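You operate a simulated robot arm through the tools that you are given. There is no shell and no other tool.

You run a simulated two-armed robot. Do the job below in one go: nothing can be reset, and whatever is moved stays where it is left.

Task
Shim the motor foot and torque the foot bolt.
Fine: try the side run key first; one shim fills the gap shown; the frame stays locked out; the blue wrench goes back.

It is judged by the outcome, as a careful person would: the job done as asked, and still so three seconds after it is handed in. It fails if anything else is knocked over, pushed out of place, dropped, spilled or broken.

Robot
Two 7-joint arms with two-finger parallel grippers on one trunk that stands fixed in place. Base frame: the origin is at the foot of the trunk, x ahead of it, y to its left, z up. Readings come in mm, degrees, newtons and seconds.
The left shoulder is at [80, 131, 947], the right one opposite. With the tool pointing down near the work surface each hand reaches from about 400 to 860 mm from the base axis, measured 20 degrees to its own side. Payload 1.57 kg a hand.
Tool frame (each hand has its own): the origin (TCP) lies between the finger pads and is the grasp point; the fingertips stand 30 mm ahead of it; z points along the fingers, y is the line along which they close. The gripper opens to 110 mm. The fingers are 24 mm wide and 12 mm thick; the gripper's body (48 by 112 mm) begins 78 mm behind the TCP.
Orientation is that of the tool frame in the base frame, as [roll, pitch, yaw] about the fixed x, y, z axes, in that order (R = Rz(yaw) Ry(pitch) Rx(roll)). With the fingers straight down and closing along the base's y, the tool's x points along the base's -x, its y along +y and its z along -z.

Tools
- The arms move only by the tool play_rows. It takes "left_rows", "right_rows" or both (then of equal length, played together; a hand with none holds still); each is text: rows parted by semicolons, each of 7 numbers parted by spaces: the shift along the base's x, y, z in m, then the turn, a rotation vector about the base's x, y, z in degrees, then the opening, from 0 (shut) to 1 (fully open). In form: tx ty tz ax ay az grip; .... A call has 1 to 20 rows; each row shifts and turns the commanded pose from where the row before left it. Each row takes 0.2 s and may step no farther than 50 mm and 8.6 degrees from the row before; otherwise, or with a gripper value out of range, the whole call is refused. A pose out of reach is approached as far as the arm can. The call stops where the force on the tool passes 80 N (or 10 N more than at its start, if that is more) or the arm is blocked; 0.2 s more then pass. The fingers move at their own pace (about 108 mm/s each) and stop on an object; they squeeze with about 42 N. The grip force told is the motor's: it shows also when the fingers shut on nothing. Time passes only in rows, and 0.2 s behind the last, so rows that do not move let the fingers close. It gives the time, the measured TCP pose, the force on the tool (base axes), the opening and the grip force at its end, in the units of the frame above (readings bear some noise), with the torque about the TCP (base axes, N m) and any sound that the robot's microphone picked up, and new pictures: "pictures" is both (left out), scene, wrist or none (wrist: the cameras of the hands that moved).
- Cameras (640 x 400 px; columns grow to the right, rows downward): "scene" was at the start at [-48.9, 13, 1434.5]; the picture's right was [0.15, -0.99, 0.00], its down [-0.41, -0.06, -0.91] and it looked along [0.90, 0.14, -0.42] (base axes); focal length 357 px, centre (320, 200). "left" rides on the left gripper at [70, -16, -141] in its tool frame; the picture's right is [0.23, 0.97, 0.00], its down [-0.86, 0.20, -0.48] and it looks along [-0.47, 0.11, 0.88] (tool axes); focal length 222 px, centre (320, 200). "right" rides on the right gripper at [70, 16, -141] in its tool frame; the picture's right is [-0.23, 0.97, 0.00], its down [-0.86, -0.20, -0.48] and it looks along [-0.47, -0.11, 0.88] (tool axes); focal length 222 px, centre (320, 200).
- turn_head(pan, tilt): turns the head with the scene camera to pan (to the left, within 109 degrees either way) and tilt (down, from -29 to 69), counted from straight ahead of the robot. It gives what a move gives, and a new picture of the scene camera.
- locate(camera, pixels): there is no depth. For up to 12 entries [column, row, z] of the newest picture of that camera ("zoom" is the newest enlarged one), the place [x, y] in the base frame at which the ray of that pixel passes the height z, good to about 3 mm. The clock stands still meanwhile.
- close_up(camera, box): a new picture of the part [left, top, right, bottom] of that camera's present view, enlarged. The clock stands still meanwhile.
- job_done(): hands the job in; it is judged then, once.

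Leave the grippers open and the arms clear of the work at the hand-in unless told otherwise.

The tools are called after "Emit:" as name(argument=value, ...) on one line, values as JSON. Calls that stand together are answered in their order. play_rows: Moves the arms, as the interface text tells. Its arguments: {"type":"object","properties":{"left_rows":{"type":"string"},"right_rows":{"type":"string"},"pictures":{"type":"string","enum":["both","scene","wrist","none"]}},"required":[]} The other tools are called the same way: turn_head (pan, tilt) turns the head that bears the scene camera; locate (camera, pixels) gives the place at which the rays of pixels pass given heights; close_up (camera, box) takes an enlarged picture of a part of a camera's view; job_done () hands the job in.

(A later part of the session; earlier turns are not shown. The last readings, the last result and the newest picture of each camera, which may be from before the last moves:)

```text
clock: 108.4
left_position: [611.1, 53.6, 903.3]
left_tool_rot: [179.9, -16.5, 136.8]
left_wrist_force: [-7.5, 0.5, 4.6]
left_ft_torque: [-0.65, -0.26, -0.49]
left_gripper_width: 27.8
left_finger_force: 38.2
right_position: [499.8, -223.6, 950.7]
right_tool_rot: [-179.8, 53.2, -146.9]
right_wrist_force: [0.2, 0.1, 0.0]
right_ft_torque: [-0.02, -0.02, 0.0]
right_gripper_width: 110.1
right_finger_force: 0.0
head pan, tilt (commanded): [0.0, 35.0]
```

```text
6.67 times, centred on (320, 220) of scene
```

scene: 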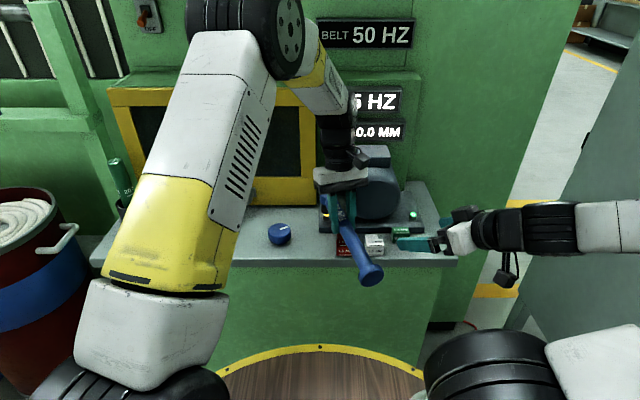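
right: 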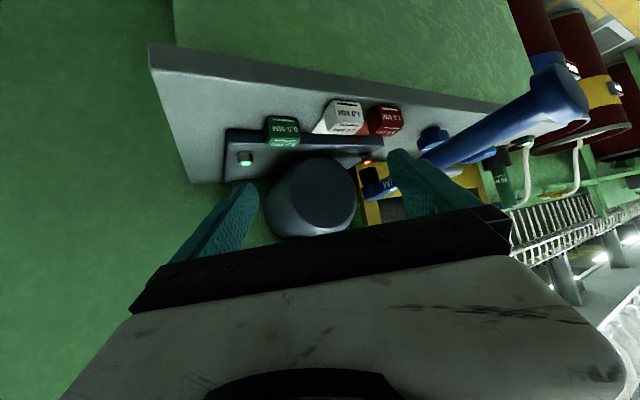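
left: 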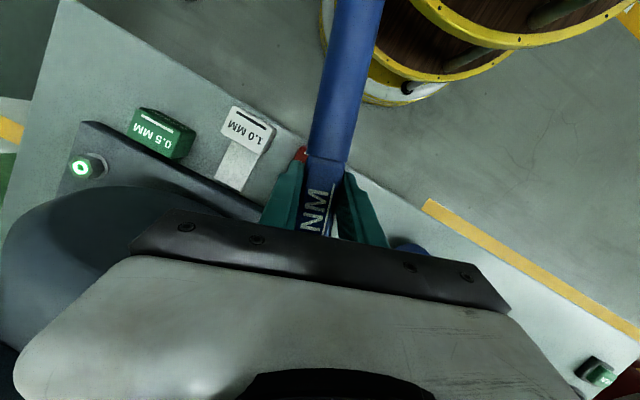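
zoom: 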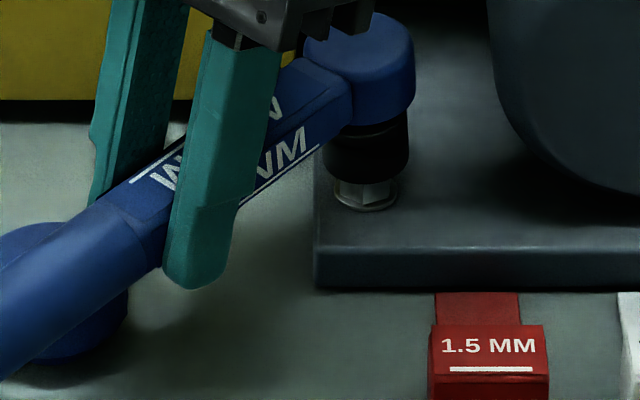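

Now the scene view is clear of the head at 137°. I'll raise 6 mm and measure pitch and alignment here — at this angle the hex phase certainly matches (where I last disengaged).

Emit:
play_rows(left_rows="-0.002 -0.0012 0.006 0 0 0 0; 0 0 0 0 0 0 0; 0 0 0 0 0 0 0", pictures="none")

Emit:
close_up(camera="scene", box=[230, 180, 350, 280])

Emit:
close_up(camera="scene", box=[317, 200, 337, 220])

Emit:
close_up(camera="right", box=[345, 140, 395, 190])

```text
clock: 109.2
left_position: [610.8, 53.2, 908.3]
left_tool_rot: [179.9, -16.6, 137.0]
left_wrist_force: [-0.3, 0.9, -4.6]
left_ft_torque: [-0.07, -0.06, 0.03]
left_gripper_width: 28.0
left_finger_force: 37.6
right_position: [500.6, -223.0, 949.8]
right_tool_rot: [-179.8, 53.1, -147.0]
right_wrist_force: [-1.2, -1.4, 0.5]
right_ft_torque: [0.02, -0.01, -0.01]
right_gripper_width: 109.7
right_finger_force: 0.2
head pan, tilt (commanded): [0.0, 35.0]
```

```text
4.00 times, centred on (290, 230) of scene
```

zoom: 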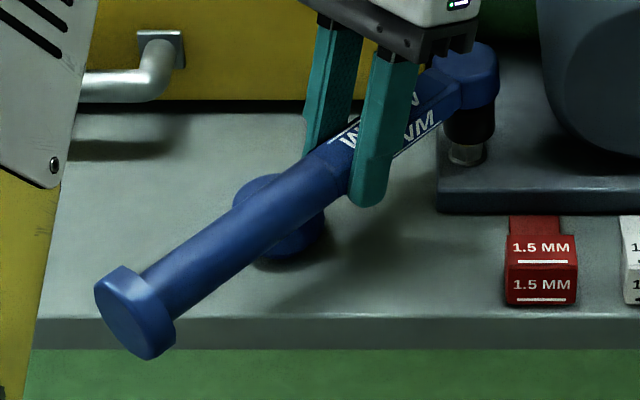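

```text
16.00 times, centred on (327, 210) of scene
```

zoom: 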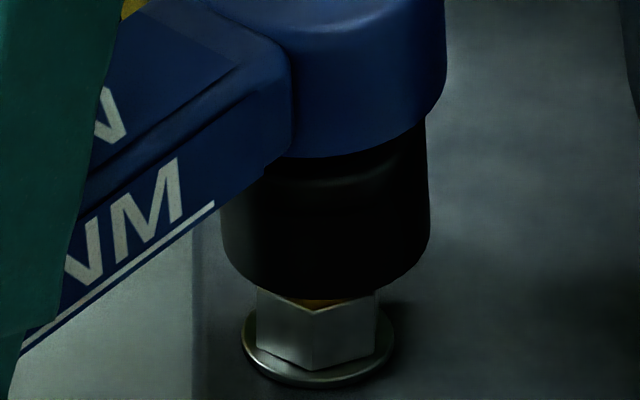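

```text
8.00 times, centred on (370, 165) of right
```

zoom: 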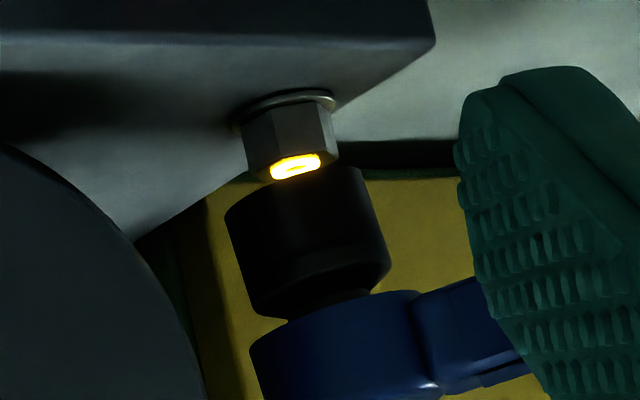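

Emit:
locate(camera="scene", pixels=[[245, 259.5, 880], [245, 259.5, 890], [245, 259.5, 900], [257, 243.5, 890]])

```text
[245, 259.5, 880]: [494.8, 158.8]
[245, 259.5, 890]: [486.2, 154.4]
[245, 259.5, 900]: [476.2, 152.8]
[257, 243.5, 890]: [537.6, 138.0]
```

Now I can calibrate: the socket is ~34 mm wide (17 mm radius), bolt axis at column 318. Present error ≈ (−0.3, −1.3 mm), pitch ~2°. Correct both and lower gently here.

Emit:
play_rows(left_rows="0.0005 0.0012 0.001 1.34 1.49 0 0; 0 0 0 0 0 0 0", pictures="none")

Emit:
close_up(camera="scene", box=[317, 200, 337, 220])

Emit:
close_up(camera="right", box=[345, 140, 395, 190])

```text
clock: 109.8
left_position: [610.6, 54.4, 909.7]
left_tool_rot: [179.9, -18.7, 137.0]
left_wrist_force: [0.8, -0.4, -4.5]
left_ft_torque: [-0.08, -0.09, -0.03]
left_gripper_width: 27.7
left_finger_force: 37.9
right_position: [500.6, -223.6, 952.1]
right_tool_rot: [-179.7, 53.2, -147.0]
right_wrist_force: [0.2, -0.2, 0.0]
right_ft_torque: [-0.02, 0.01, -0.02]
right_gripper_width: 110.1
right_finger_force: 0.0
head pan, tilt (commanded): [0.0, 35.0]
```

```text
16.00 times, centred on (327, 210) of scene
```

zoom: 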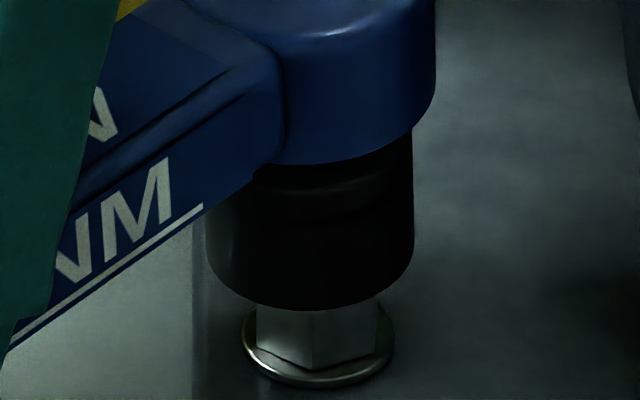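

```text
8.00 times, centred on (370, 165) of right
```

zoom: 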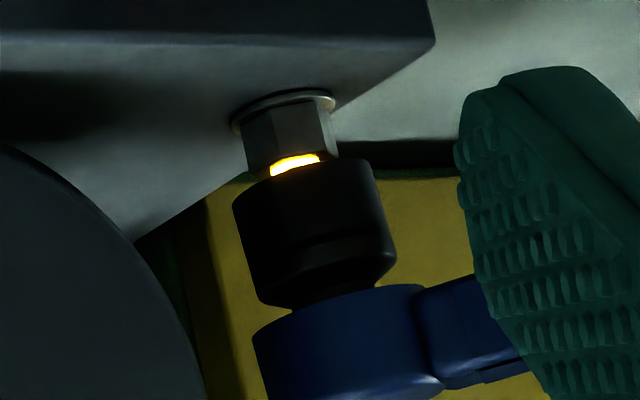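

Emit:
play_rows(left_rows="0.0008 -0.0013 -0.001 0 0 0 0; 0 0 0 0 0 0 0", pictures="none")

Emit:
close_up(camera="scene", box=[317, 200, 337, 220])

Emit:
close_up(camera="right", box=[345, 140, 395, 190])

```text
clock: 110.4
left_position: [610.4, 52.3, 909.6]
left_tool_rot: [-180.0, -18.5, 136.9]
left_wrist_force: [0.1, 0.9, -4.3]
left_ft_torque: [-0.08, -0.07, 0.01]
left_gripper_width: 27.7
left_finger_force: 38.1
right_position: [499.2, -223.5, 951.2]
right_tool_rot: [-179.8, 53.1, -147.0]
right_wrist_force: [-0.6, -0.6, -0.1]
right_ft_torque: [-0.01, 0.01, 0.02]
right_gripper_width: 110.0
right_finger_force: 0.1
head pan, tilt (commanded): [0.0, 35.0]
```

```text
16.00 times, centred on (327, 210) of scene
```

zoom: 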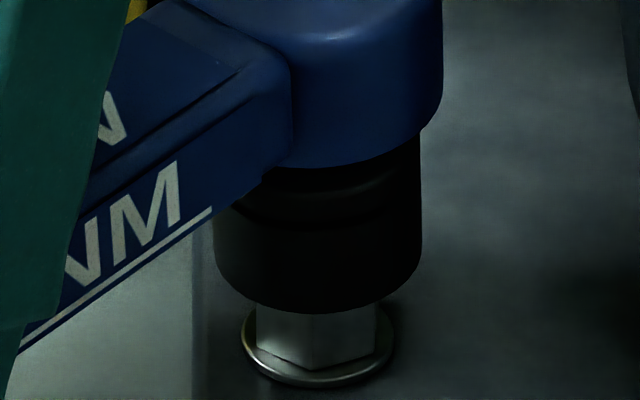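

```text
8.00 times, centred on (370, 165) of right
```

zoom: 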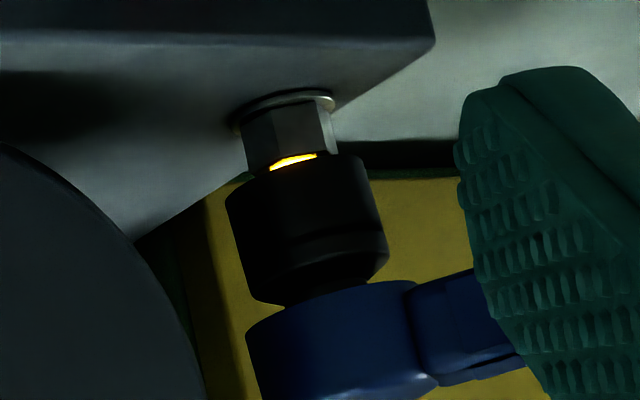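

Both views now agree within 0.2 mm. Lower gently.

Emit:
play_rows(left_rows="0 0 -0.002 0 0 0 0; 0 0 -0.001 0 0 0 0; 0 0 0 0 0 0 0", pictures="none")

Emit:
play_rows(left_rows="0 0 -0.001 0 0 0 0; 0 0 -0.001 0 0 0 0; 0 0 0 0 0 0 0", pictures="none")

Emit:
close_up(camera="scene", box=[317, 200, 337, 220])

```text
clock: 111.2
left_position: [612.0, 52.9, 906.1]
left_tool_rot: [180.0, -18.6, 136.9]
left_wrist_force: [-0.1, 0.4, -3.8]
left_ft_torque: [-0.05, -0.08, -0.02]
left_gripper_width: 27.7
left_finger_force: 37.9
right_position: [499.6, -223.9, 950.4]
right_tool_rot: [-179.8, 53.1, -147.1]
right_wrist_force: [0.0, 0.0, -0.2]
right_ft_torque: [-0.02, 0.03, 0.04]
right_gripper_width: 109.8
right_finger_force: 0.1
head pan, tilt (commanded): [0.0, 35.0]
```

```text
clock: 112.0
left_position: [611.4, 52.9, 905.6]
left_tool_rot: [-180.0, -18.7, 136.9]
left_wrist_force: [0.5, 0.0, -3.3]
left_ft_torque: [-0.05, -0.08, -0.03]
left_gripper_width: 27.7
left_finger_force: 38.2
right_position: [499.5, -223.7, 950.8]
right_tool_rot: [-179.8, 53.1, -147.0]
right_wrist_force: [0.0, 0.2, 0.4]
right_ft_torque: [0.01, 0.01, 0.02]
right_gripper_width: 109.9
right_finger_force: 0.1
head pan, tilt (commanded): [0.0, 35.0]
```

```text
16.00 times, centred on (327, 210) of scene
```

zoom: 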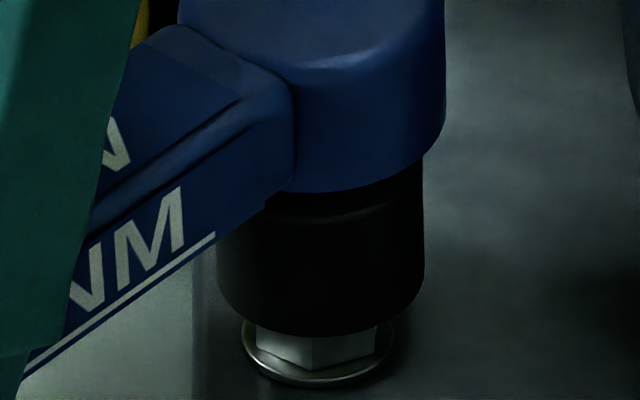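

Emit:
play_rows(left_rows="0 0 -0.001 0 0 0 0; 0 0 -0.001 0 0 0 0; 0 0 0 0 0 0 0", pictures="none")

Emit:
play_rows(left_rows="0 0 -0.001 0 0 0 0; 0 0 -0.001 0 0 0 0; 0 0 0 0 0 0 0", pictures="none")

Emit:
close_up(camera="scene", box=[317, 200, 337, 220])

Emit:
close_up(camera="right", box=[345, 140, 395, 190])

```text
clock: 112.8
left_position: [611.8, 54.6, 903.8]
left_tool_rot: [179.9, -18.6, 136.9]
left_wrist_force: [-0.2, -0.3, -4.4]
left_ft_torque: [-0.05, -0.11, -0.01]
left_gripper_width: 27.8
left_finger_force: 38.0
right_position: [500.2, -224.2, 950.7]
right_tool_rot: [-179.7, 53.2, -147.0]
right_wrist_force: [-0.3, -0.3, 0.6]
right_ft_torque: [-0.02, -0.04, -0.01]
right_gripper_width: 110.1
right_finger_force: 0.1
head pan, tilt (commanded): [0.0, 35.0]
```

```text
clock: 113.6
left_position: [611.2, 53.2, 900.6]
left_tool_rot: [-179.9, -18.5, 136.9]
left_wrist_force: [0.3, 0.7, -5.5]
left_ft_torque: [-0.02, -0.04, 0.02]
left_gripper_width: 27.8
left_finger_force: 38.5
right_position: [500.9, -224.3, 950.6]
right_tool_rot: [-179.8, 53.1, -147.0]
right_wrist_force: [-0.5, 0.0, 0.0]
right_ft_torque: [-0.03, 0.01, 0.0]
right_gripper_width: 109.9
right_finger_force: 0.0
head pan, tilt (commanded): [0.0, 35.0]
```

```text
16.00 times, centred on (327, 210) of scene
```

zoom: 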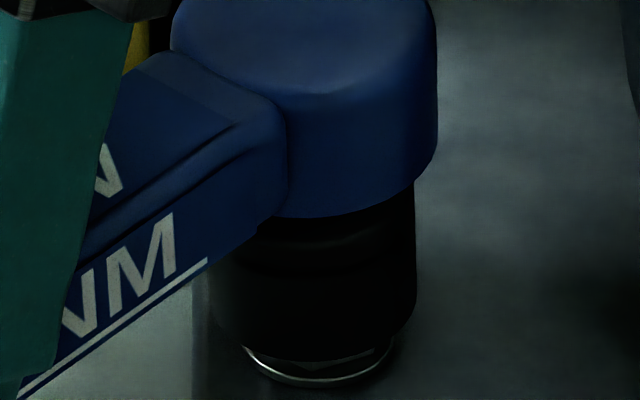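

```text
8.00 times, centred on (370, 165) of right
```

zoom: 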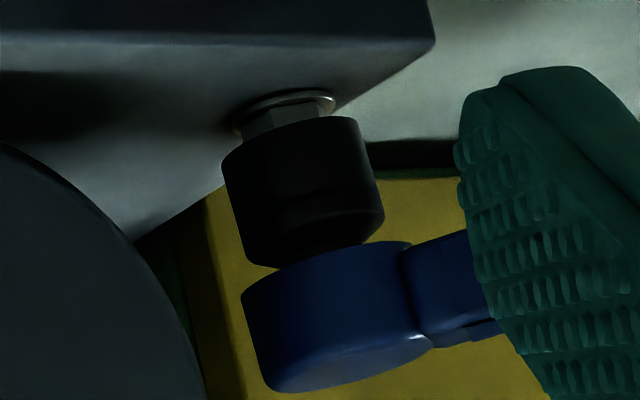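

It slides on freely now — the alignment was the issue, and the two views are calibrated (scene socket centre column 318; right-view mid column 305.5). I'll lift 16 mm and swing back exactly 60° about the bolt for a full new bite.

Emit:
play_rows(left_rows="0 0 0.008 0 0 0 0; 0 0 0.009 0 0 0 0; -0.0048 -0.0053 0 0 0 4 0; -0.0045 -0.0056 0 0 0 4 0; -0.0041 -0.0059 0 0 0 4 0; -0.0036 -0.0061 0 0 0 4 0; -0.0032 -0.0064 0 0 0 4 0; -0.0027 -0.0066 0 0 0 4 0; -0.0023 -0.0068 0 0 0 4 0; -0.0018 -0.0069 0 0 0 4 0; -0.0013 -0.007 0 0 0 4 0; -0.0008 -0.0071 0 0 0 4 0; -0.0003 -0.0071 0 0 0 4 0; 0.0002 -0.0071 0 0 0 4 0; 0.0007 -0.0071 0 0 0 4 0; 0.0012 -0.007 0 0 0 4 0; 0.0016 -0.0069 0 0 0 4 0; 0 0 0 0 0 0 0", pictures="none")

Emit:
close_up(camera="scene", box=[317, 200, 337, 220])

Emit:
close_up(camera="right", box=[345, 140, 395, 190])

```text
clock: 117.4
left_position: [585.3, -45.5, 917.7]
left_tool_rot: [179.9, -18.6, -163.0]
left_wrist_force: [-0.2, -0.5, -3.9]
left_ft_torque: [0.06, -0.09, 0.02]
left_gripper_width: 27.7
left_finger_force: 38.5
right_position: [499.0, -222.9, 951.9]
right_tool_rot: [-179.9, 53.1, -147.0]
right_wrist_force: [0.8, -0.7, -0.7]
right_ft_torque: [0.04, 0.01, 0.01]
right_gripper_width: 110.0
right_finger_force: 0.1
head pan, tilt (commanded): [0.0, 35.0]
```

```text
16.00 times, centred on (327, 210) of scene
```

zoom: 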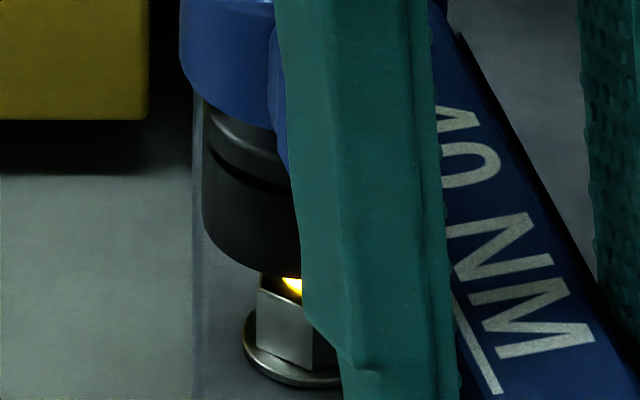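

```text
8.00 times, centred on (370, 165) of right
```

zoom: 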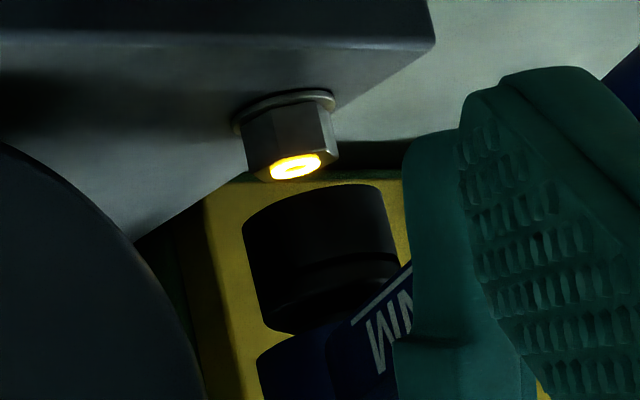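

At 197°: correction needed ≈ (+1.7, −2.0 mm). Apply, lower 6 mm, and re-measure.

Emit:
play_rows(left_rows="0.0017 -0.002 -0.003 0 0 0 0; 0 0 -0.003 0 0 0 0; 0 0 0 0 0 0 0", pictures="none")

Emit:
close_up(camera="scene", box=[317, 200, 337, 220])

Emit:
close_up(camera="right", box=[345, 140, 395, 190])

```text
clock: 118.2
left_position: [588.3, -47.5, 912.1]
left_tool_rot: [179.8, -18.6, -163.1]
left_wrist_force: [0.7, 0.0, -4.3]
left_ft_torque: [0.07, -0.09, 0.0]
left_gripper_width: 27.6
left_finger_force: 37.3
right_position: [499.5, -223.5, 949.6]
right_tool_rot: [-179.9, 53.1, -146.9]
right_wrist_force: [-0.3, 0.5, -0.6]
right_ft_torque: [0.0, 0.01, 0.02]
right_gripper_width: 109.9
right_finger_force: 0.1
head pan, tilt (commanded): [0.0, 35.0]
```

```text
16.00 times, centred on (327, 210) of scene
```

zoom: 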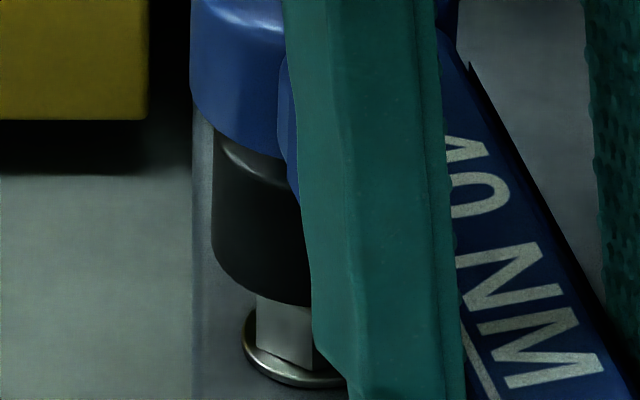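

```text
8.00 times, centred on (370, 165) of right
```

zoom: 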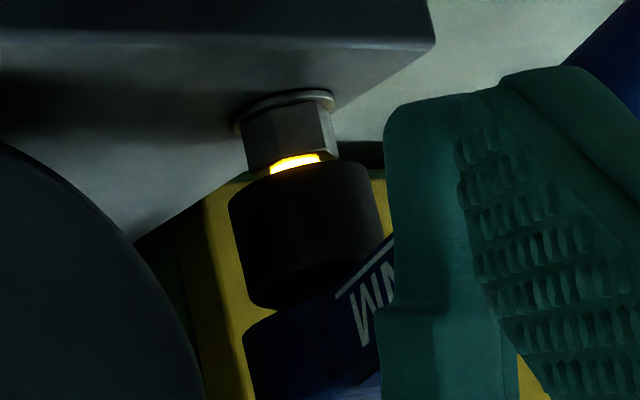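

Emit:
play_rows(left_rows="0.0005 -0.0005 -0.002 0 0 0 0; 0 0 -0.002 0 0 0 0; 0 0 0 0 0 0 0", pictures="none")

Emit:
play_rows(left_rows="0 0 -0.001 0 0 0 0; 0 0 0 0 0 0 0", pictures="none")

Emit:
close_up(camera="scene", box=[317, 200, 337, 220])

Emit:
close_up(camera="right", box=[345, 140, 395, 190])

```text
clock: 119.0
left_position: [589.4, -47.5, 907.1]
left_tool_rot: [179.9, -18.6, -163.1]
left_wrist_force: [-0.5, 0.1, -4.4]
left_ft_torque: [0.01, -0.08, 0.04]
left_gripper_width: 28.2
left_finger_force: 37.8
right_position: [500.0, -222.8, 951.0]
right_tool_rot: [-179.8, 53.1, -147.0]
right_wrist_force: [0.3, 0.1, 0.9]
right_ft_torque: [0.0, 0.02, 0.03]
right_gripper_width: 109.8
right_finger_force: 0.3
head pan, tilt (commanded): [0.0, 35.0]
```

```text
clock: 119.6
left_position: [589.2, -47.7, 906.5]
left_tool_rot: [179.9, -18.6, -163.1]
left_wrist_force: [-0.5, 0.2, -3.5]
left_ft_torque: [0.02, -0.09, 0.01]
left_gripper_width: 27.8
left_finger_force: 38.0
right_position: [499.6, -223.8, 951.7]
right_tool_rot: [-179.8, 53.1, -147.0]
right_wrist_force: [0.0, -0.6, 0.9]
right_ft_torque: [-0.01, -0.02, -0.04]
right_gripper_width: 109.6
right_finger_force: 0.1
head pan, tilt (commanded): [0.0, 35.0]
```

```text
16.00 times, centred on (327, 210) of scene
```

zoom: 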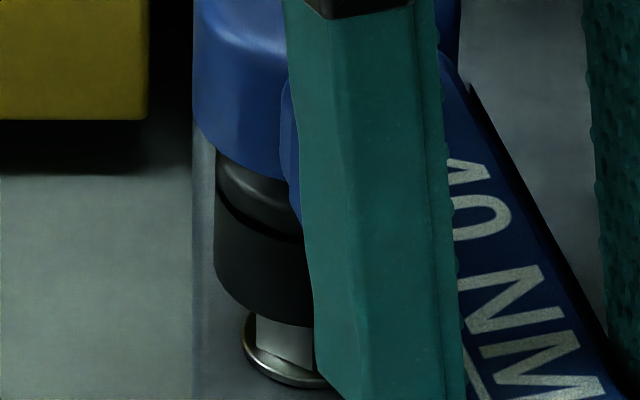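

```text
8.00 times, centred on (370, 165) of right
```

zoom: 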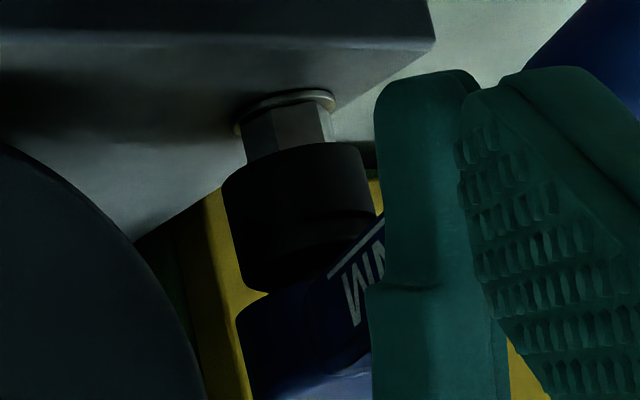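

Aligned on both marks (215/214 and 230/230). Continue down.

Emit:
play_rows(left_rows="0 0 -0.001 0 0 0 0; 0 0 0 0 0 0 0", pictures="none")

Emit:
play_rows(left_rows="0 0 -0.001 0 0 0 0; 0 0 0 0 0 0 0", pictures="none")

```text
clock: 120.2
left_position: [589.0, -47.6, 905.7]
left_tool_rot: [179.9, -18.6, -163.2]
left_wrist_force: [0.2, -0.4, -4.9]
left_ft_torque: [0.02, -0.06, 0.04]
left_gripper_width: 27.7
left_finger_force: 38.5
right_position: [500.3, -223.0, 951.8]
right_tool_rot: [-179.8, 53.2, -147.0]
right_wrist_force: [-0.5, -0.9, 0.2]
right_ft_torque: [-0.02, -0.03, 0.01]
right_gripper_width: 110.1
right_finger_force: 0.1
head pan, tilt (commanded): [0.0, 35.0]
```

```text
clock: 120.8
left_position: [588.0, -48.6, 903.9]
left_tool_rot: [179.8, -18.5, -163.1]
left_wrist_force: [0.0, 0.0, -4.1]
left_ft_torque: [-0.01, -0.08, -0.02]
left_gripper_width: 27.6
left_finger_force: 38.2
right_position: [500.2, -223.6, 950.5]
right_tool_rot: [-179.9, 53.0, -147.0]
right_wrist_force: [0.1, 0.1, 0.3]
right_ft_torque: [-0.01, 0.02, -0.03]
right_gripper_width: 110.1
right_finger_force: 0.0
head pan, tilt (commanded): [0.0, 35.0]
```

No contact at 903.9 — it's passing the bolt top. Keep going down.

Emit:
play_rows(left_rows="0 0 -0.001 0 0 0 0; 0 0 -0.001 0 0 0 0; 0 0 0 0 0 0 0", pictures="none")

Emit:
play_rows(left_rows="0 0 -0.0015 0 0 0 0; 0 0 -0.0015 0 0 0 0; 0 0 0 0 0 0 0", pictures="none")

Emit:
close_up(camera="right", box=[345, 140, 395, 190])

Emit:
close_up(camera="scene", box=[317, 200, 337, 220])

```text
clock: 121.6
left_position: [589.1, -47.9, 901.4]
left_tool_rot: [179.9, -18.7, -163.1]
left_wrist_force: [-0.2, -0.7, -4.4]
left_ft_torque: [0.04, -0.08, -0.01]
left_gripper_width: 27.7
left_finger_force: 37.7
right_position: [499.8, -224.1, 950.4]
right_tool_rot: [-179.7, 53.1, -147.0]
right_wrist_force: [0.9, -0.4, 0.3]
right_ft_torque: [-0.02, -0.01, 0.02]
right_gripper_width: 110.0
right_finger_force: 0.0
head pan, tilt (commanded): [0.0, 35.0]
```

```text
clock: 122.4
left_position: [588.0, -47.3, 899.8]
left_tool_rot: [179.9, -18.6, -163.1]
left_wrist_force: [-0.4, 0.6, -4.2]
left_ft_torque: [0.04, -0.07, -0.01]
left_gripper_width: 27.9
left_finger_force: 38.2
right_position: [499.5, -223.4, 950.9]
right_tool_rot: [-179.9, 53.2, -147.0]
right_wrist_force: [-0.7, -1.0, 0.4]
right_ft_torque: [0.01, 0.02, 0.01]
right_gripper_width: 109.9
right_finger_force: 0.1
head pan, tilt (commanded): [0.0, 35.0]
```

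```text
8.00 times, centred on (370, 165) of right
```

zoom: 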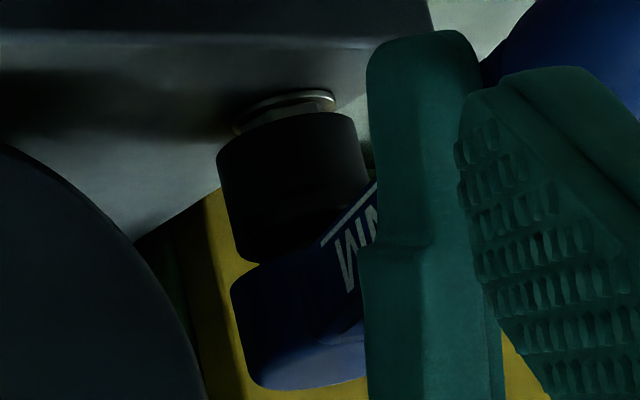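

```text
16.00 times, centred on (327, 210) of scene
```

zoom: 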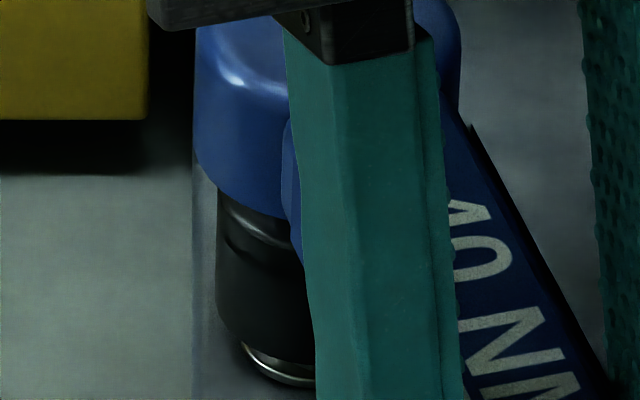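

Engaged at 197°. Lower 2 mm more, then turn clockwise about the bolt, checking torque and sound.

Emit:
play_rows(left_rows="0 0 -0.002 0 0 0 0; -0.0019 0.007 0 0 0 -4 0; -0.0014 0.0071 0 0 0 -4 0; -0.0009 0.0072 0 0 0 -4 0", pictures="none")

Emit:
play_rows(left_rows="-0.0004 0.0072 0 0 0 -4 0; 0.0001 0.0072 0 0 0 -4 0; 0.0006 0.0072 0 0 0 -4 0", pictures="none")

```text
clock: 123.4
left_position: [583.5, -25.9, 896.8]
left_tool_rot: [179.9, -18.6, -175.2]
left_wrist_force: [-0.1, 0.3, -2.9]
left_ft_torque: [0.01, -0.07, 0.79]
left_gripper_width: 28.0
left_finger_force: 37.8
right_position: [499.6, -223.2, 951.3]
right_tool_rot: [-179.8, 53.1, -147.0]
right_wrist_force: [0.1, -0.5, -0.1]
right_ft_torque: [-0.02, -0.01, 0.0]
right_gripper_width: 110.0
right_finger_force: 0.0
head pan, tilt (commanded): [0.0, 35.0]
```

```text
clock: 124.2
left_position: [583.6, -4.2, 898.5]
left_tool_rot: [179.9, -18.7, 172.9]
left_wrist_force: [-0.2, -0.3, -4.3]
left_ft_torque: [-0.02, -0.13, 0.02]
left_gripper_width: 27.6
left_finger_force: 37.9
right_position: [498.8, -223.3, 952.0]
right_tool_rot: [-179.8, 53.2, -147.0]
right_wrist_force: [-0.4, 0.1, 0.0]
right_ft_torque: [-0.02, 0.02, -0.01]
right_gripper_width: 110.0
right_finger_force: 0.1
head pan, tilt (commanded): [0.0, 35.0]
```

Emit:
close_up(camera="right", box=[345, 140, 395, 190])

Emit:
close_up(camera="scene", box=[310, 190, 350, 230])

```text
8.00 times, centred on (370, 165) of right
```

zoom: 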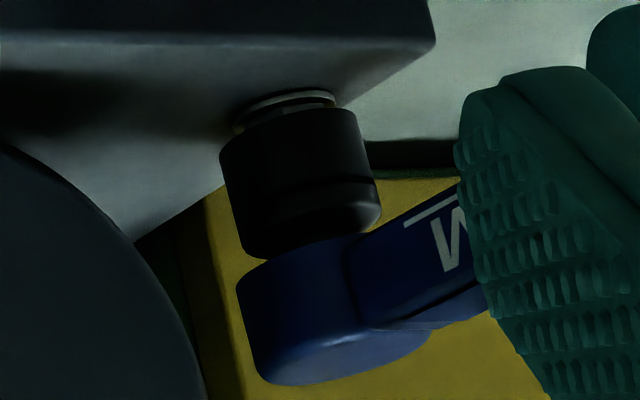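

```text
10.00 times, centred on (330, 210) of scene
```

zoom: 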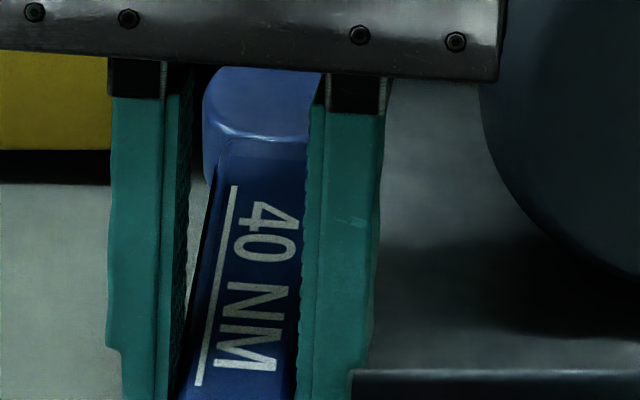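

Still on the bolt. Continue turning to ~149°, watching.

Emit:
play_rows(left_rows="0.0011 0.0071 -0.001 0 0 -4 0; 0.0016 0.007 -0.001 0 0 -4 0", pictures="none")

Emit:
play_rows(left_rows="0.0021 0.0069 0 0 0 -4 0; 0.0026 0.0068 0 0 0 -4 0", pictures="none")

Emit:
play_rows(left_rows="0.0031 0.0066 0 0 0 -4 0; 0.0035 0.0063 0 0 0 -4 0", pictures="none")

```text
clock: 124.8
left_position: [586.1, 9.4, 896.7]
left_tool_rot: [-180.0, -18.5, 164.8]
left_wrist_force: [-1.0, 0.3, -3.8]
left_ft_torque: [-0.03, -0.1, 0.01]
left_gripper_width: 27.6
left_finger_force: 38.3
right_position: [500.3, -223.5, 952.0]
right_tool_rot: [-179.8, 53.2, -147.0]
right_wrist_force: [0.1, 0.6, -0.9]
right_ft_torque: [-0.01, 0.0, -0.01]
right_gripper_width: 110.0
right_finger_force: 0.1
head pan, tilt (commanded): [0.0, 35.0]
```

```text
clock: 125.4
left_position: [590.5, 22.1, 895.7]
left_tool_rot: [-179.9, -18.6, 156.9]
left_wrist_force: [1.0, 0.6, -4.9]
left_ft_torque: [-0.05, -0.12, 0.19]
left_gripper_width: 27.9
left_finger_force: 38.1
right_position: [500.0, -223.9, 950.8]
right_tool_rot: [-179.8, 53.0, -147.1]
right_wrist_force: [0.1, -0.9, 0.0]
right_ft_torque: [0.01, -0.02, 0.02]
right_gripper_width: 110.2
right_finger_force: 0.1
head pan, tilt (commanded): [0.0, 35.0]
```

```text
clock: 126.0
left_position: [598.4, 35.0, 894.1]
left_tool_rot: [180.0, -18.6, 148.8]
left_wrist_force: [0.0, -0.7, -3.7]
left_ft_torque: [-0.06, -0.09, 0.01]
left_gripper_width: 27.7
left_finger_force: 38.1
right_position: [499.7, -223.6, 950.0]
right_tool_rot: [-179.8, 53.1, -147.0]
right_wrist_force: [-0.4, 0.3, 0.0]
right_ft_torque: [0.02, 0.0, -0.02]
right_gripper_width: 110.2
right_finger_force: 0.1
head pan, tilt (commanded): [0.0, 35.0]
```

Emit:
close_up(camera="scene", box=[310, 195, 350, 235])

Emit:
close_up(camera="right", box=[345, 140, 395, 190])

```text
10.00 times, centred on (330, 215) of scene
```

zoom: 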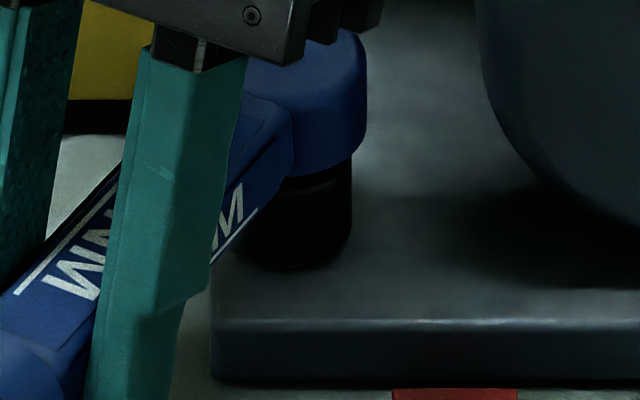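

```text
8.00 times, centred on (370, 165) of right
```

zoom: 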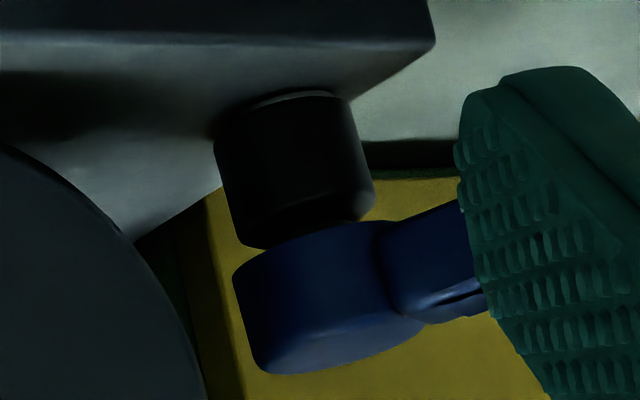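

Emit:
play_rows(left_rows="0.004 0.0061 0 0 0 -4 0; 0.0044 0.0058 0 0 0 -4 0", pictures="none")

Emit:
play_rows(left_rows="0.0048 0.0055 0 0 0 -4 0; 0 0 0 0 0 0 0", pictures="none")

Emit:
play_rows(left_rows="0 0 0.008 0 0 0 0; 0 0 0.009 0 0 0 0; 0 0 0.005 0 0 0 0; 0 0 0 0 0 0 0", pictures="none")

Emit:
close_up(camera="scene", box=[317, 200, 337, 220])

Emit:
close_up(camera="right", box=[345, 140, 395, 190])

```text
clock: 126.6
left_position: [608.0, 47.9, 896.8]
left_tool_rot: [-180.0, -18.6, 140.9]
left_wrist_force: [0.3, 0.6, -4.3]
left_ft_torque: [-0.05, -0.04, 0.01]
left_gripper_width: 27.9
left_finger_force: 38.4
right_position: [499.4, -224.0, 950.5]
right_tool_rot: [-179.8, 53.1, -147.1]
right_wrist_force: [0.5, 0.5, 0.0]
right_ft_torque: [0.0, 0.02, 0.02]
right_gripper_width: 109.9
right_finger_force: 0.0
head pan, tilt (commanded): [0.0, 35.0]
```

```text
clock: 127.2
left_position: [611.1, 52.9, 895.2]
left_tool_rot: [179.9, -18.6, 136.8]
left_wrist_force: [0.6, -0.1, -4.3]
left_ft_torque: [-0.07, -0.05, 0.0]
left_gripper_width: 27.6
left_finger_force: 38.5
right_position: [500.0, -222.9, 950.8]
right_tool_rot: [-179.8, 53.1, -146.9]
right_wrist_force: [-0.5, -0.8, -1.1]
right_ft_torque: [0.03, 0.0, -0.01]
right_gripper_width: 109.9
right_finger_force: 0.1
head pan, tilt (commanded): [0.0, 35.0]
```

```text
clock: 128.2
left_position: [613.7, 53.1, 918.3]
left_tool_rot: [-180.0, -18.7, 136.9]
left_wrist_force: [-0.3, -0.1, -3.6]
left_ft_torque: [-0.05, -0.06, 0.03]
left_gripper_width: 27.8
left_finger_force: 37.6
right_position: [500.1, -224.2, 950.6]
right_tool_rot: [-179.8, 53.1, -147.1]
right_wrist_force: [0.9, 0.3, -0.5]
right_ft_torque: [0.0, -0.02, -0.03]
right_gripper_width: 109.8
right_finger_force: 0.0
head pan, tilt (commanded): [0.0, 35.0]
```

```text
16.00 times, centred on (327, 210) of scene
```

zoom: 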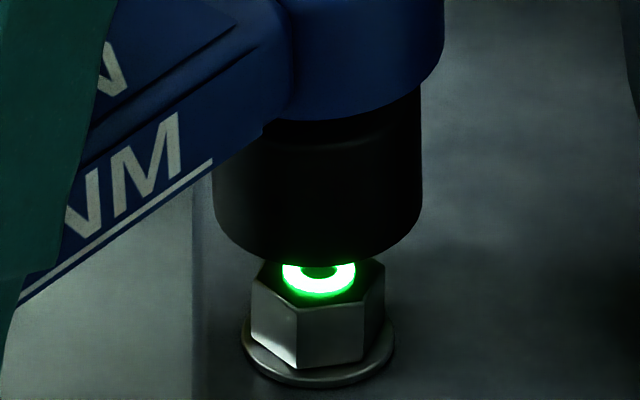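

```text
8.00 times, centred on (370, 165) of right
```

zoom: 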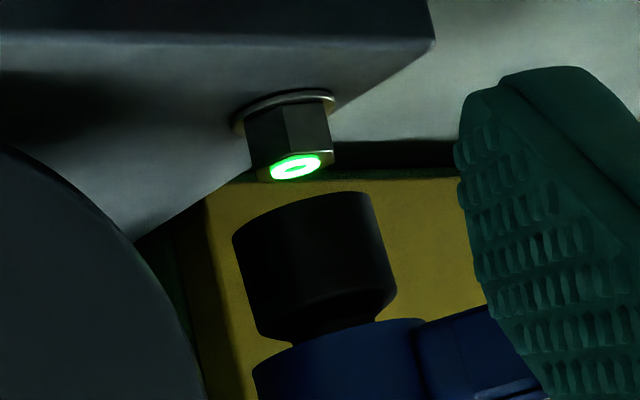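

The bolt's ring is green — torqued. Now the wrench goes back. I'll raise it, and look at its home spot on the bench for any marking or rest.

Emit:
play_rows(left_rows="0 0 0.02 0 0 0 0; -0.01 0.02 0.02 0 0 0 0; -0.01 0.03 0 0 0 0 0; 0 0 0 0 0 0 0", pictures="both")

Emit:
close_up(camera="scene", box=[90, 180, 290, 290])

Emit:
close_up(camera="scene", box=[310, 190, 440, 270])

```text
clock: 129.2
left_position: [592.7, 103.2, 959.2]
left_tool_rot: [180.0, -18.6, 137.0]
left_wrist_force: [-0.1, -0.6, -4.2]
left_ft_torque: [-0.07, -0.04, 0.0]
left_gripper_width: 27.8
left_finger_force: 38.4
right_position: [499.6, -224.0, 951.0]
right_tool_rot: [-179.8, 53.1, -147.0]
right_wrist_force: [0.4, 0.2, -0.4]
right_ft_torque: [0.0, 0.01, -0.01]
right_gripper_width: 110.0
right_finger_force: 0.0
head pan, tilt (commanded): [0.0, 35.0]
```

scene: 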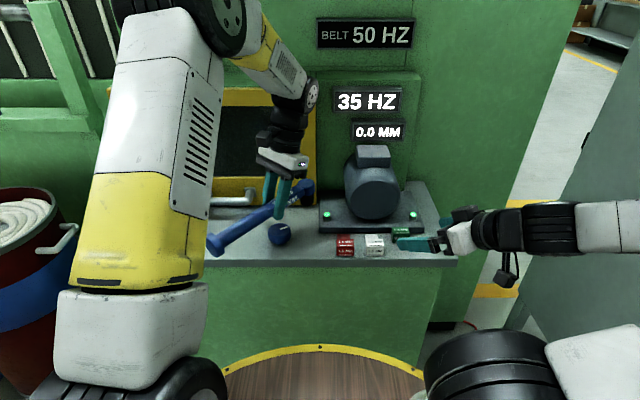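
left: 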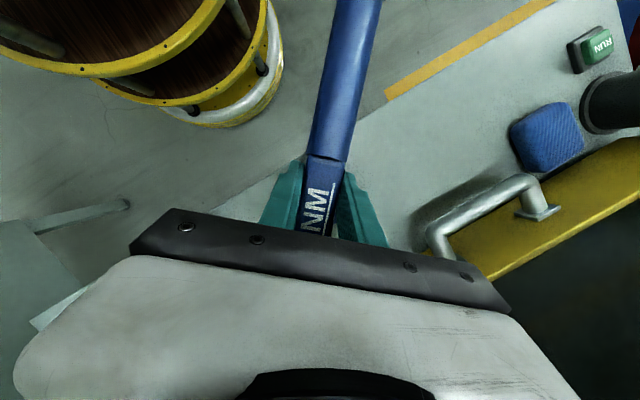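

```text
3.20 times, centred on (190, 235) of scene
```

zoom: 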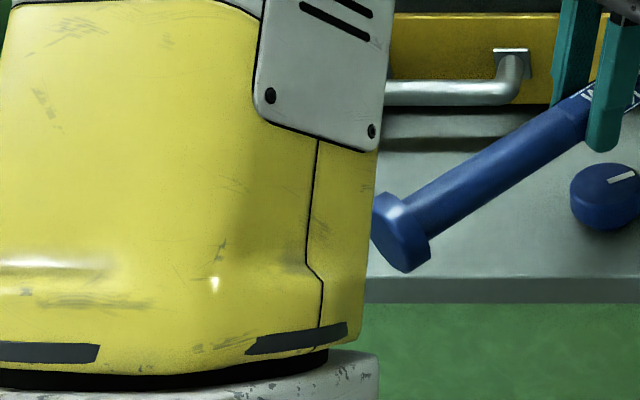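

```text
4.92 times, centred on (375, 230) of scene
```

zoom: 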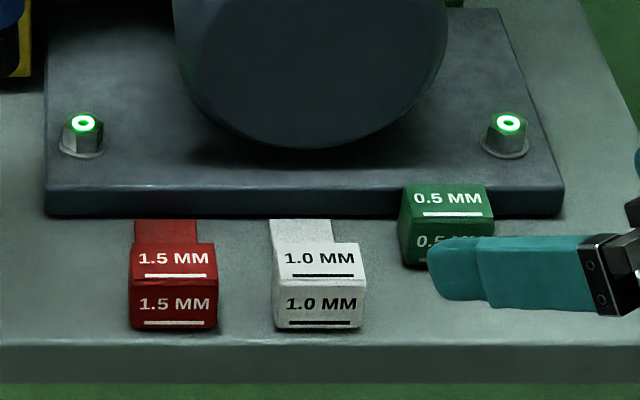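

Both bolts are green and the shim is in. The home spot is plain bench, so I'll lay the wrench exactly where it was: head ≈ (607, 194), handle along +y. Swing back over.

Emit:
play_rows(left_rows="0.0023 0.0278 0 0 0 -6.84 0; 0.0023 0.0278 0 0 0 -6.84 0; 0.0023 0.0278 0 0 0 -6.84 0; 0.0023 0.0278 0 0 0 -6.84 0; 0.0023 0.0278 0 0 0 -6.84 0; 0.0023 0.0278 0 0 0 -6.84 0; 0.0023 0.0278 0 0 0 -6.84 0; 0 0 0 0 0 0 0", pictures="both")

Emit:
close_up(camera="scene", box=[120, 160, 300, 270])

```text
clock: 131.0
left_position: [606.7, 298.7, 957.8]
left_tool_rot: [-179.9, -18.7, 88.9]
left_wrist_force: [-0.2, 0.8, -2.9]
left_ft_torque: [-0.06, 0.0, -0.03]
left_gripper_width: 27.6
left_finger_force: 38.7
right_position: [499.6, -225.0, 950.9]
right_tool_rot: [-179.7, 53.1, -146.9]
right_wrist_force: [-0.7, 0.6, -1.0]
right_ft_torque: [0.02, 0.01, -0.03]
right_gripper_width: 110.2
right_finger_force: 0.1
head pan, tilt (commanded): [0.0, 35.0]
```

scene: 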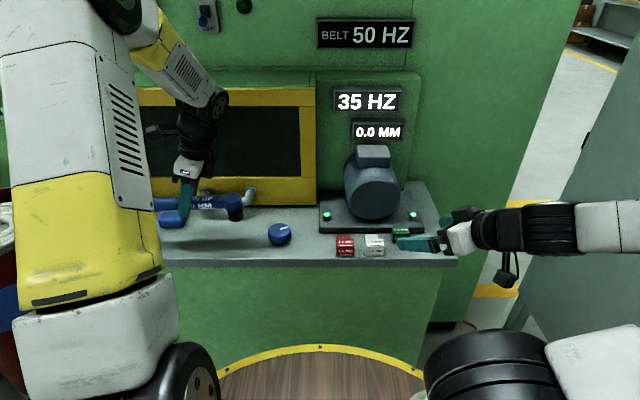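
left: 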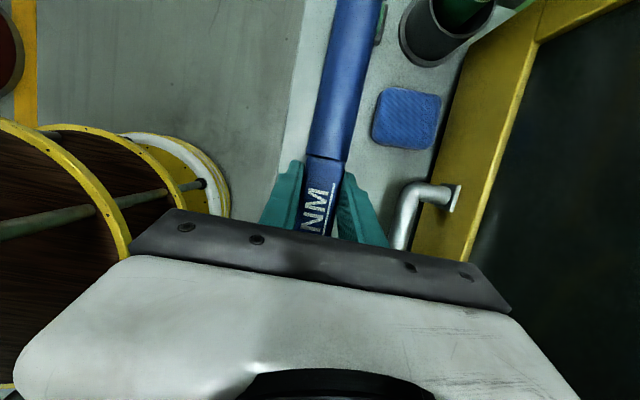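

```text
3.56 times, centred on (210, 215) of scene
```

zoom: 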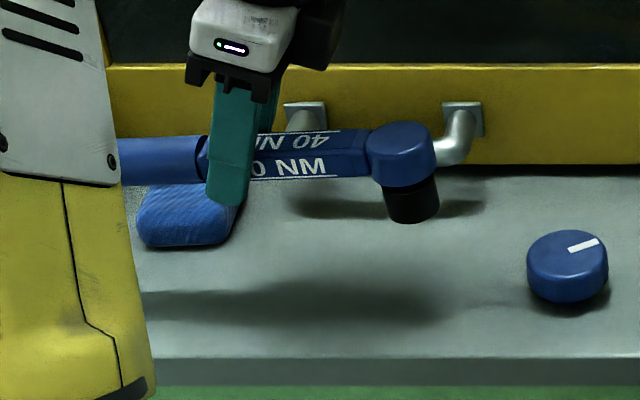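

Looks level and aligned. Lower toward the bench, stopping ~12 mm above to compare with the original position.

Emit:
play_rows(left_rows="0.001 0 -0.02 0 0 0 0; 0.001 0 -0.02 0 0 0 0; 0 0 -0.02 0 0 0 0; 0 0 -0.015 0 0 0 0; 0 0 0 0 0 0 0", pictures="wrist")

Emit:
close_up(camera="scene", box=[120, 200, 300, 270])

Emit:
close_up(camera="left", box=[300, 0, 500, 130])

```text
clock: 132.2
left_position: [608.0, 297.5, 882.8]
left_tool_rot: [179.9, -18.6, 89.1]
left_wrist_force: [0.4, 0.5, -3.8]
left_ft_torque: [-0.12, -0.01, -0.04]
left_gripper_width: 27.7
left_finger_force: 38.5
right_position: [500.2, -224.9, 950.8]
right_tool_rot: [-179.7, 53.1, -147.0]
right_wrist_force: [-0.7, -0.2, 0.4]
right_ft_torque: [-0.02, 0.01, 0.02]
right_gripper_width: 110.1
right_finger_force: 0.0
head pan, tilt (commanded): [0.0, 35.0]
```

left: 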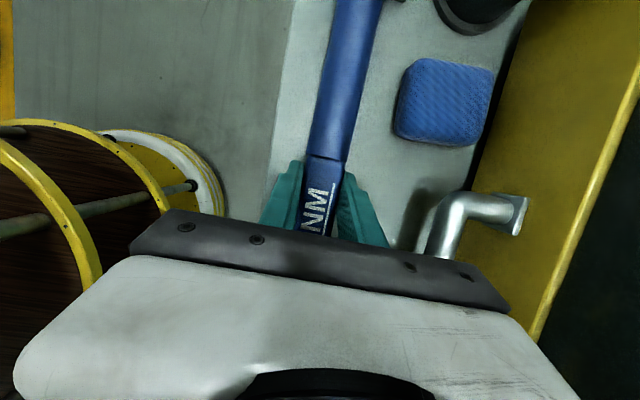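

```text
3.56 times, centred on (210, 235) of scene
```

zoom: 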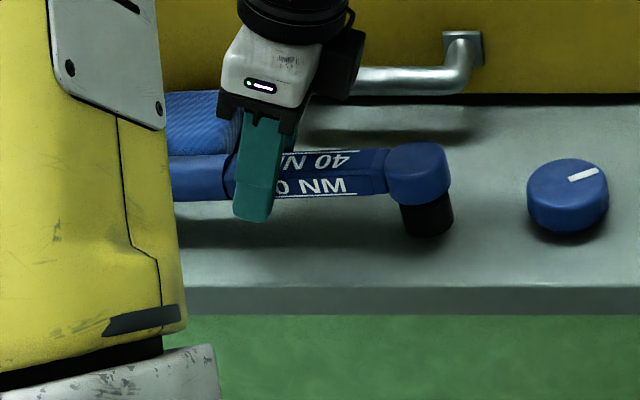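

```text
3.08 times, centred on (400, 65) of left
```

zoom: 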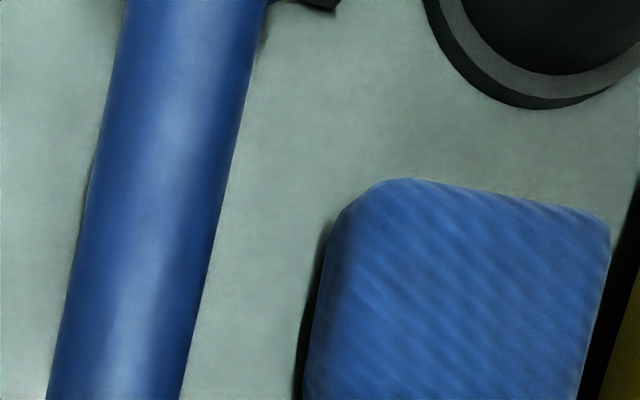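

Compared with the original, the head is ~4 mm too far left; shift −4 mm in y (also away from the RUN key), lower 10 mm, then feel for the bench.

Emit:
play_rows(left_rows="-0.001 -0.004 -0.004 0 0 0 0; 0 0 -0.004 0 0 0 0; 0 0 -0.002 0 0 0 0; 0 0 0 0 0 0 0", pictures="none")

Emit:
play_rows(left_rows="0 0 -0.0015 0 0 0 0; 0 0 -0.0015 0 0 0 0; 0 0 0 0 0 0 0", pictures="none")

Emit:
close_up(camera="scene", box=[120, 200, 300, 270])

```text
clock: 133.2
left_position: [608.5, 293.8, 871.0]
left_tool_rot: [180.0, -18.6, 89.1]
left_wrist_force: [0.1, 0.0, -3.7]
left_ft_torque: [-0.09, -0.03, 0.01]
left_gripper_width: 27.7
left_finger_force: 37.6
right_position: [499.3, -223.7, 950.0]
right_tool_rot: [-179.8, 53.1, -147.0]
right_wrist_force: [-0.5, 0.6, -0.1]
right_ft_torque: [-0.02, 0.01, 0.02]
right_gripper_width: 109.8
right_finger_force: 0.0
head pan, tilt (commanded): [0.0, 35.0]
```

```text
clock: 134.0
left_position: [608.1, 293.6, 869.8]
left_tool_rot: [180.0, -18.6, 89.0]
left_wrist_force: [0.4, -0.1, -3.7]
left_ft_torque: [-0.1, 0.0, 0.03]
left_gripper_width: 27.5
left_finger_force: 38.0
right_position: [500.1, -222.8, 949.9]
right_tool_rot: [-179.7, 53.1, -147.0]
right_wrist_force: [-0.3, 0.2, -0.9]
right_ft_torque: [-0.01, 0.0, 0.03]
right_gripper_width: 110.0
right_finger_force: 0.0
head pan, tilt (commanded): [0.0, 35.0]
```

```text
3.56 times, centred on (210, 235) of scene
```

zoom: 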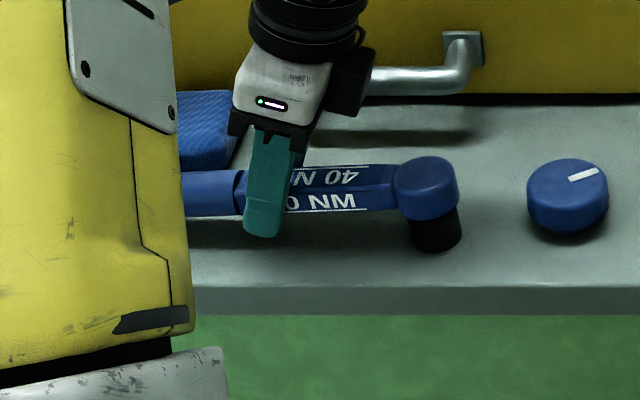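

Position matches the original within a couple of mm. A little lower until it touches.

Emit:
play_rows(left_rows="0 0.001 -0.001 0 0 0 0; 0 0 -0.001 0 0 0 0; 0 0 0 0 0 0 0", pictures="none")

Emit:
play_rows(left_rows="0 0 -0.001 0 0 0 0; 0 0 0 0 0 0 0", pictures="none")

```text
clock: 134.8
left_position: [609.2, 295.2, 868.3]
left_tool_rot: [179.8, -18.6, 89.1]
left_wrist_force: [1.9, -0.5, 8.8]
left_ft_torque: [-1.21, 0.07, 0.18]
left_gripper_width: 27.8
left_finger_force: 37.9
right_position: [500.1, -223.5, 951.2]
right_tool_rot: [-179.8, 53.1, -146.9]
right_wrist_force: [-0.1, -0.3, 0.0]
right_ft_torque: [0.06, -0.01, -0.03]
right_gripper_width: 110.1
right_finger_force: 0.0
head pan, tilt (commanded): [0.0, 35.0]
```

```text
clock: 135.4
left_position: [609.0, 294.8, 868.2]
left_tool_rot: [179.9, -18.7, 89.1]
left_wrist_force: [-0.4, -3.1, 20.2]
left_ft_torque: [-0.72, 0.2, 0.2]
left_gripper_width: 27.8
left_finger_force: 38.3
right_position: [499.7, -223.8, 951.0]
right_tool_rot: [-179.9, 53.1, -147.0]
right_wrist_force: [0.3, 0.0, 1.0]
right_ft_torque: [0.01, 0.01, 0.0]
right_gripper_width: 110.1
right_finger_force: 0.0
head pan, tilt (commanded): [0.0, 35.0]
```

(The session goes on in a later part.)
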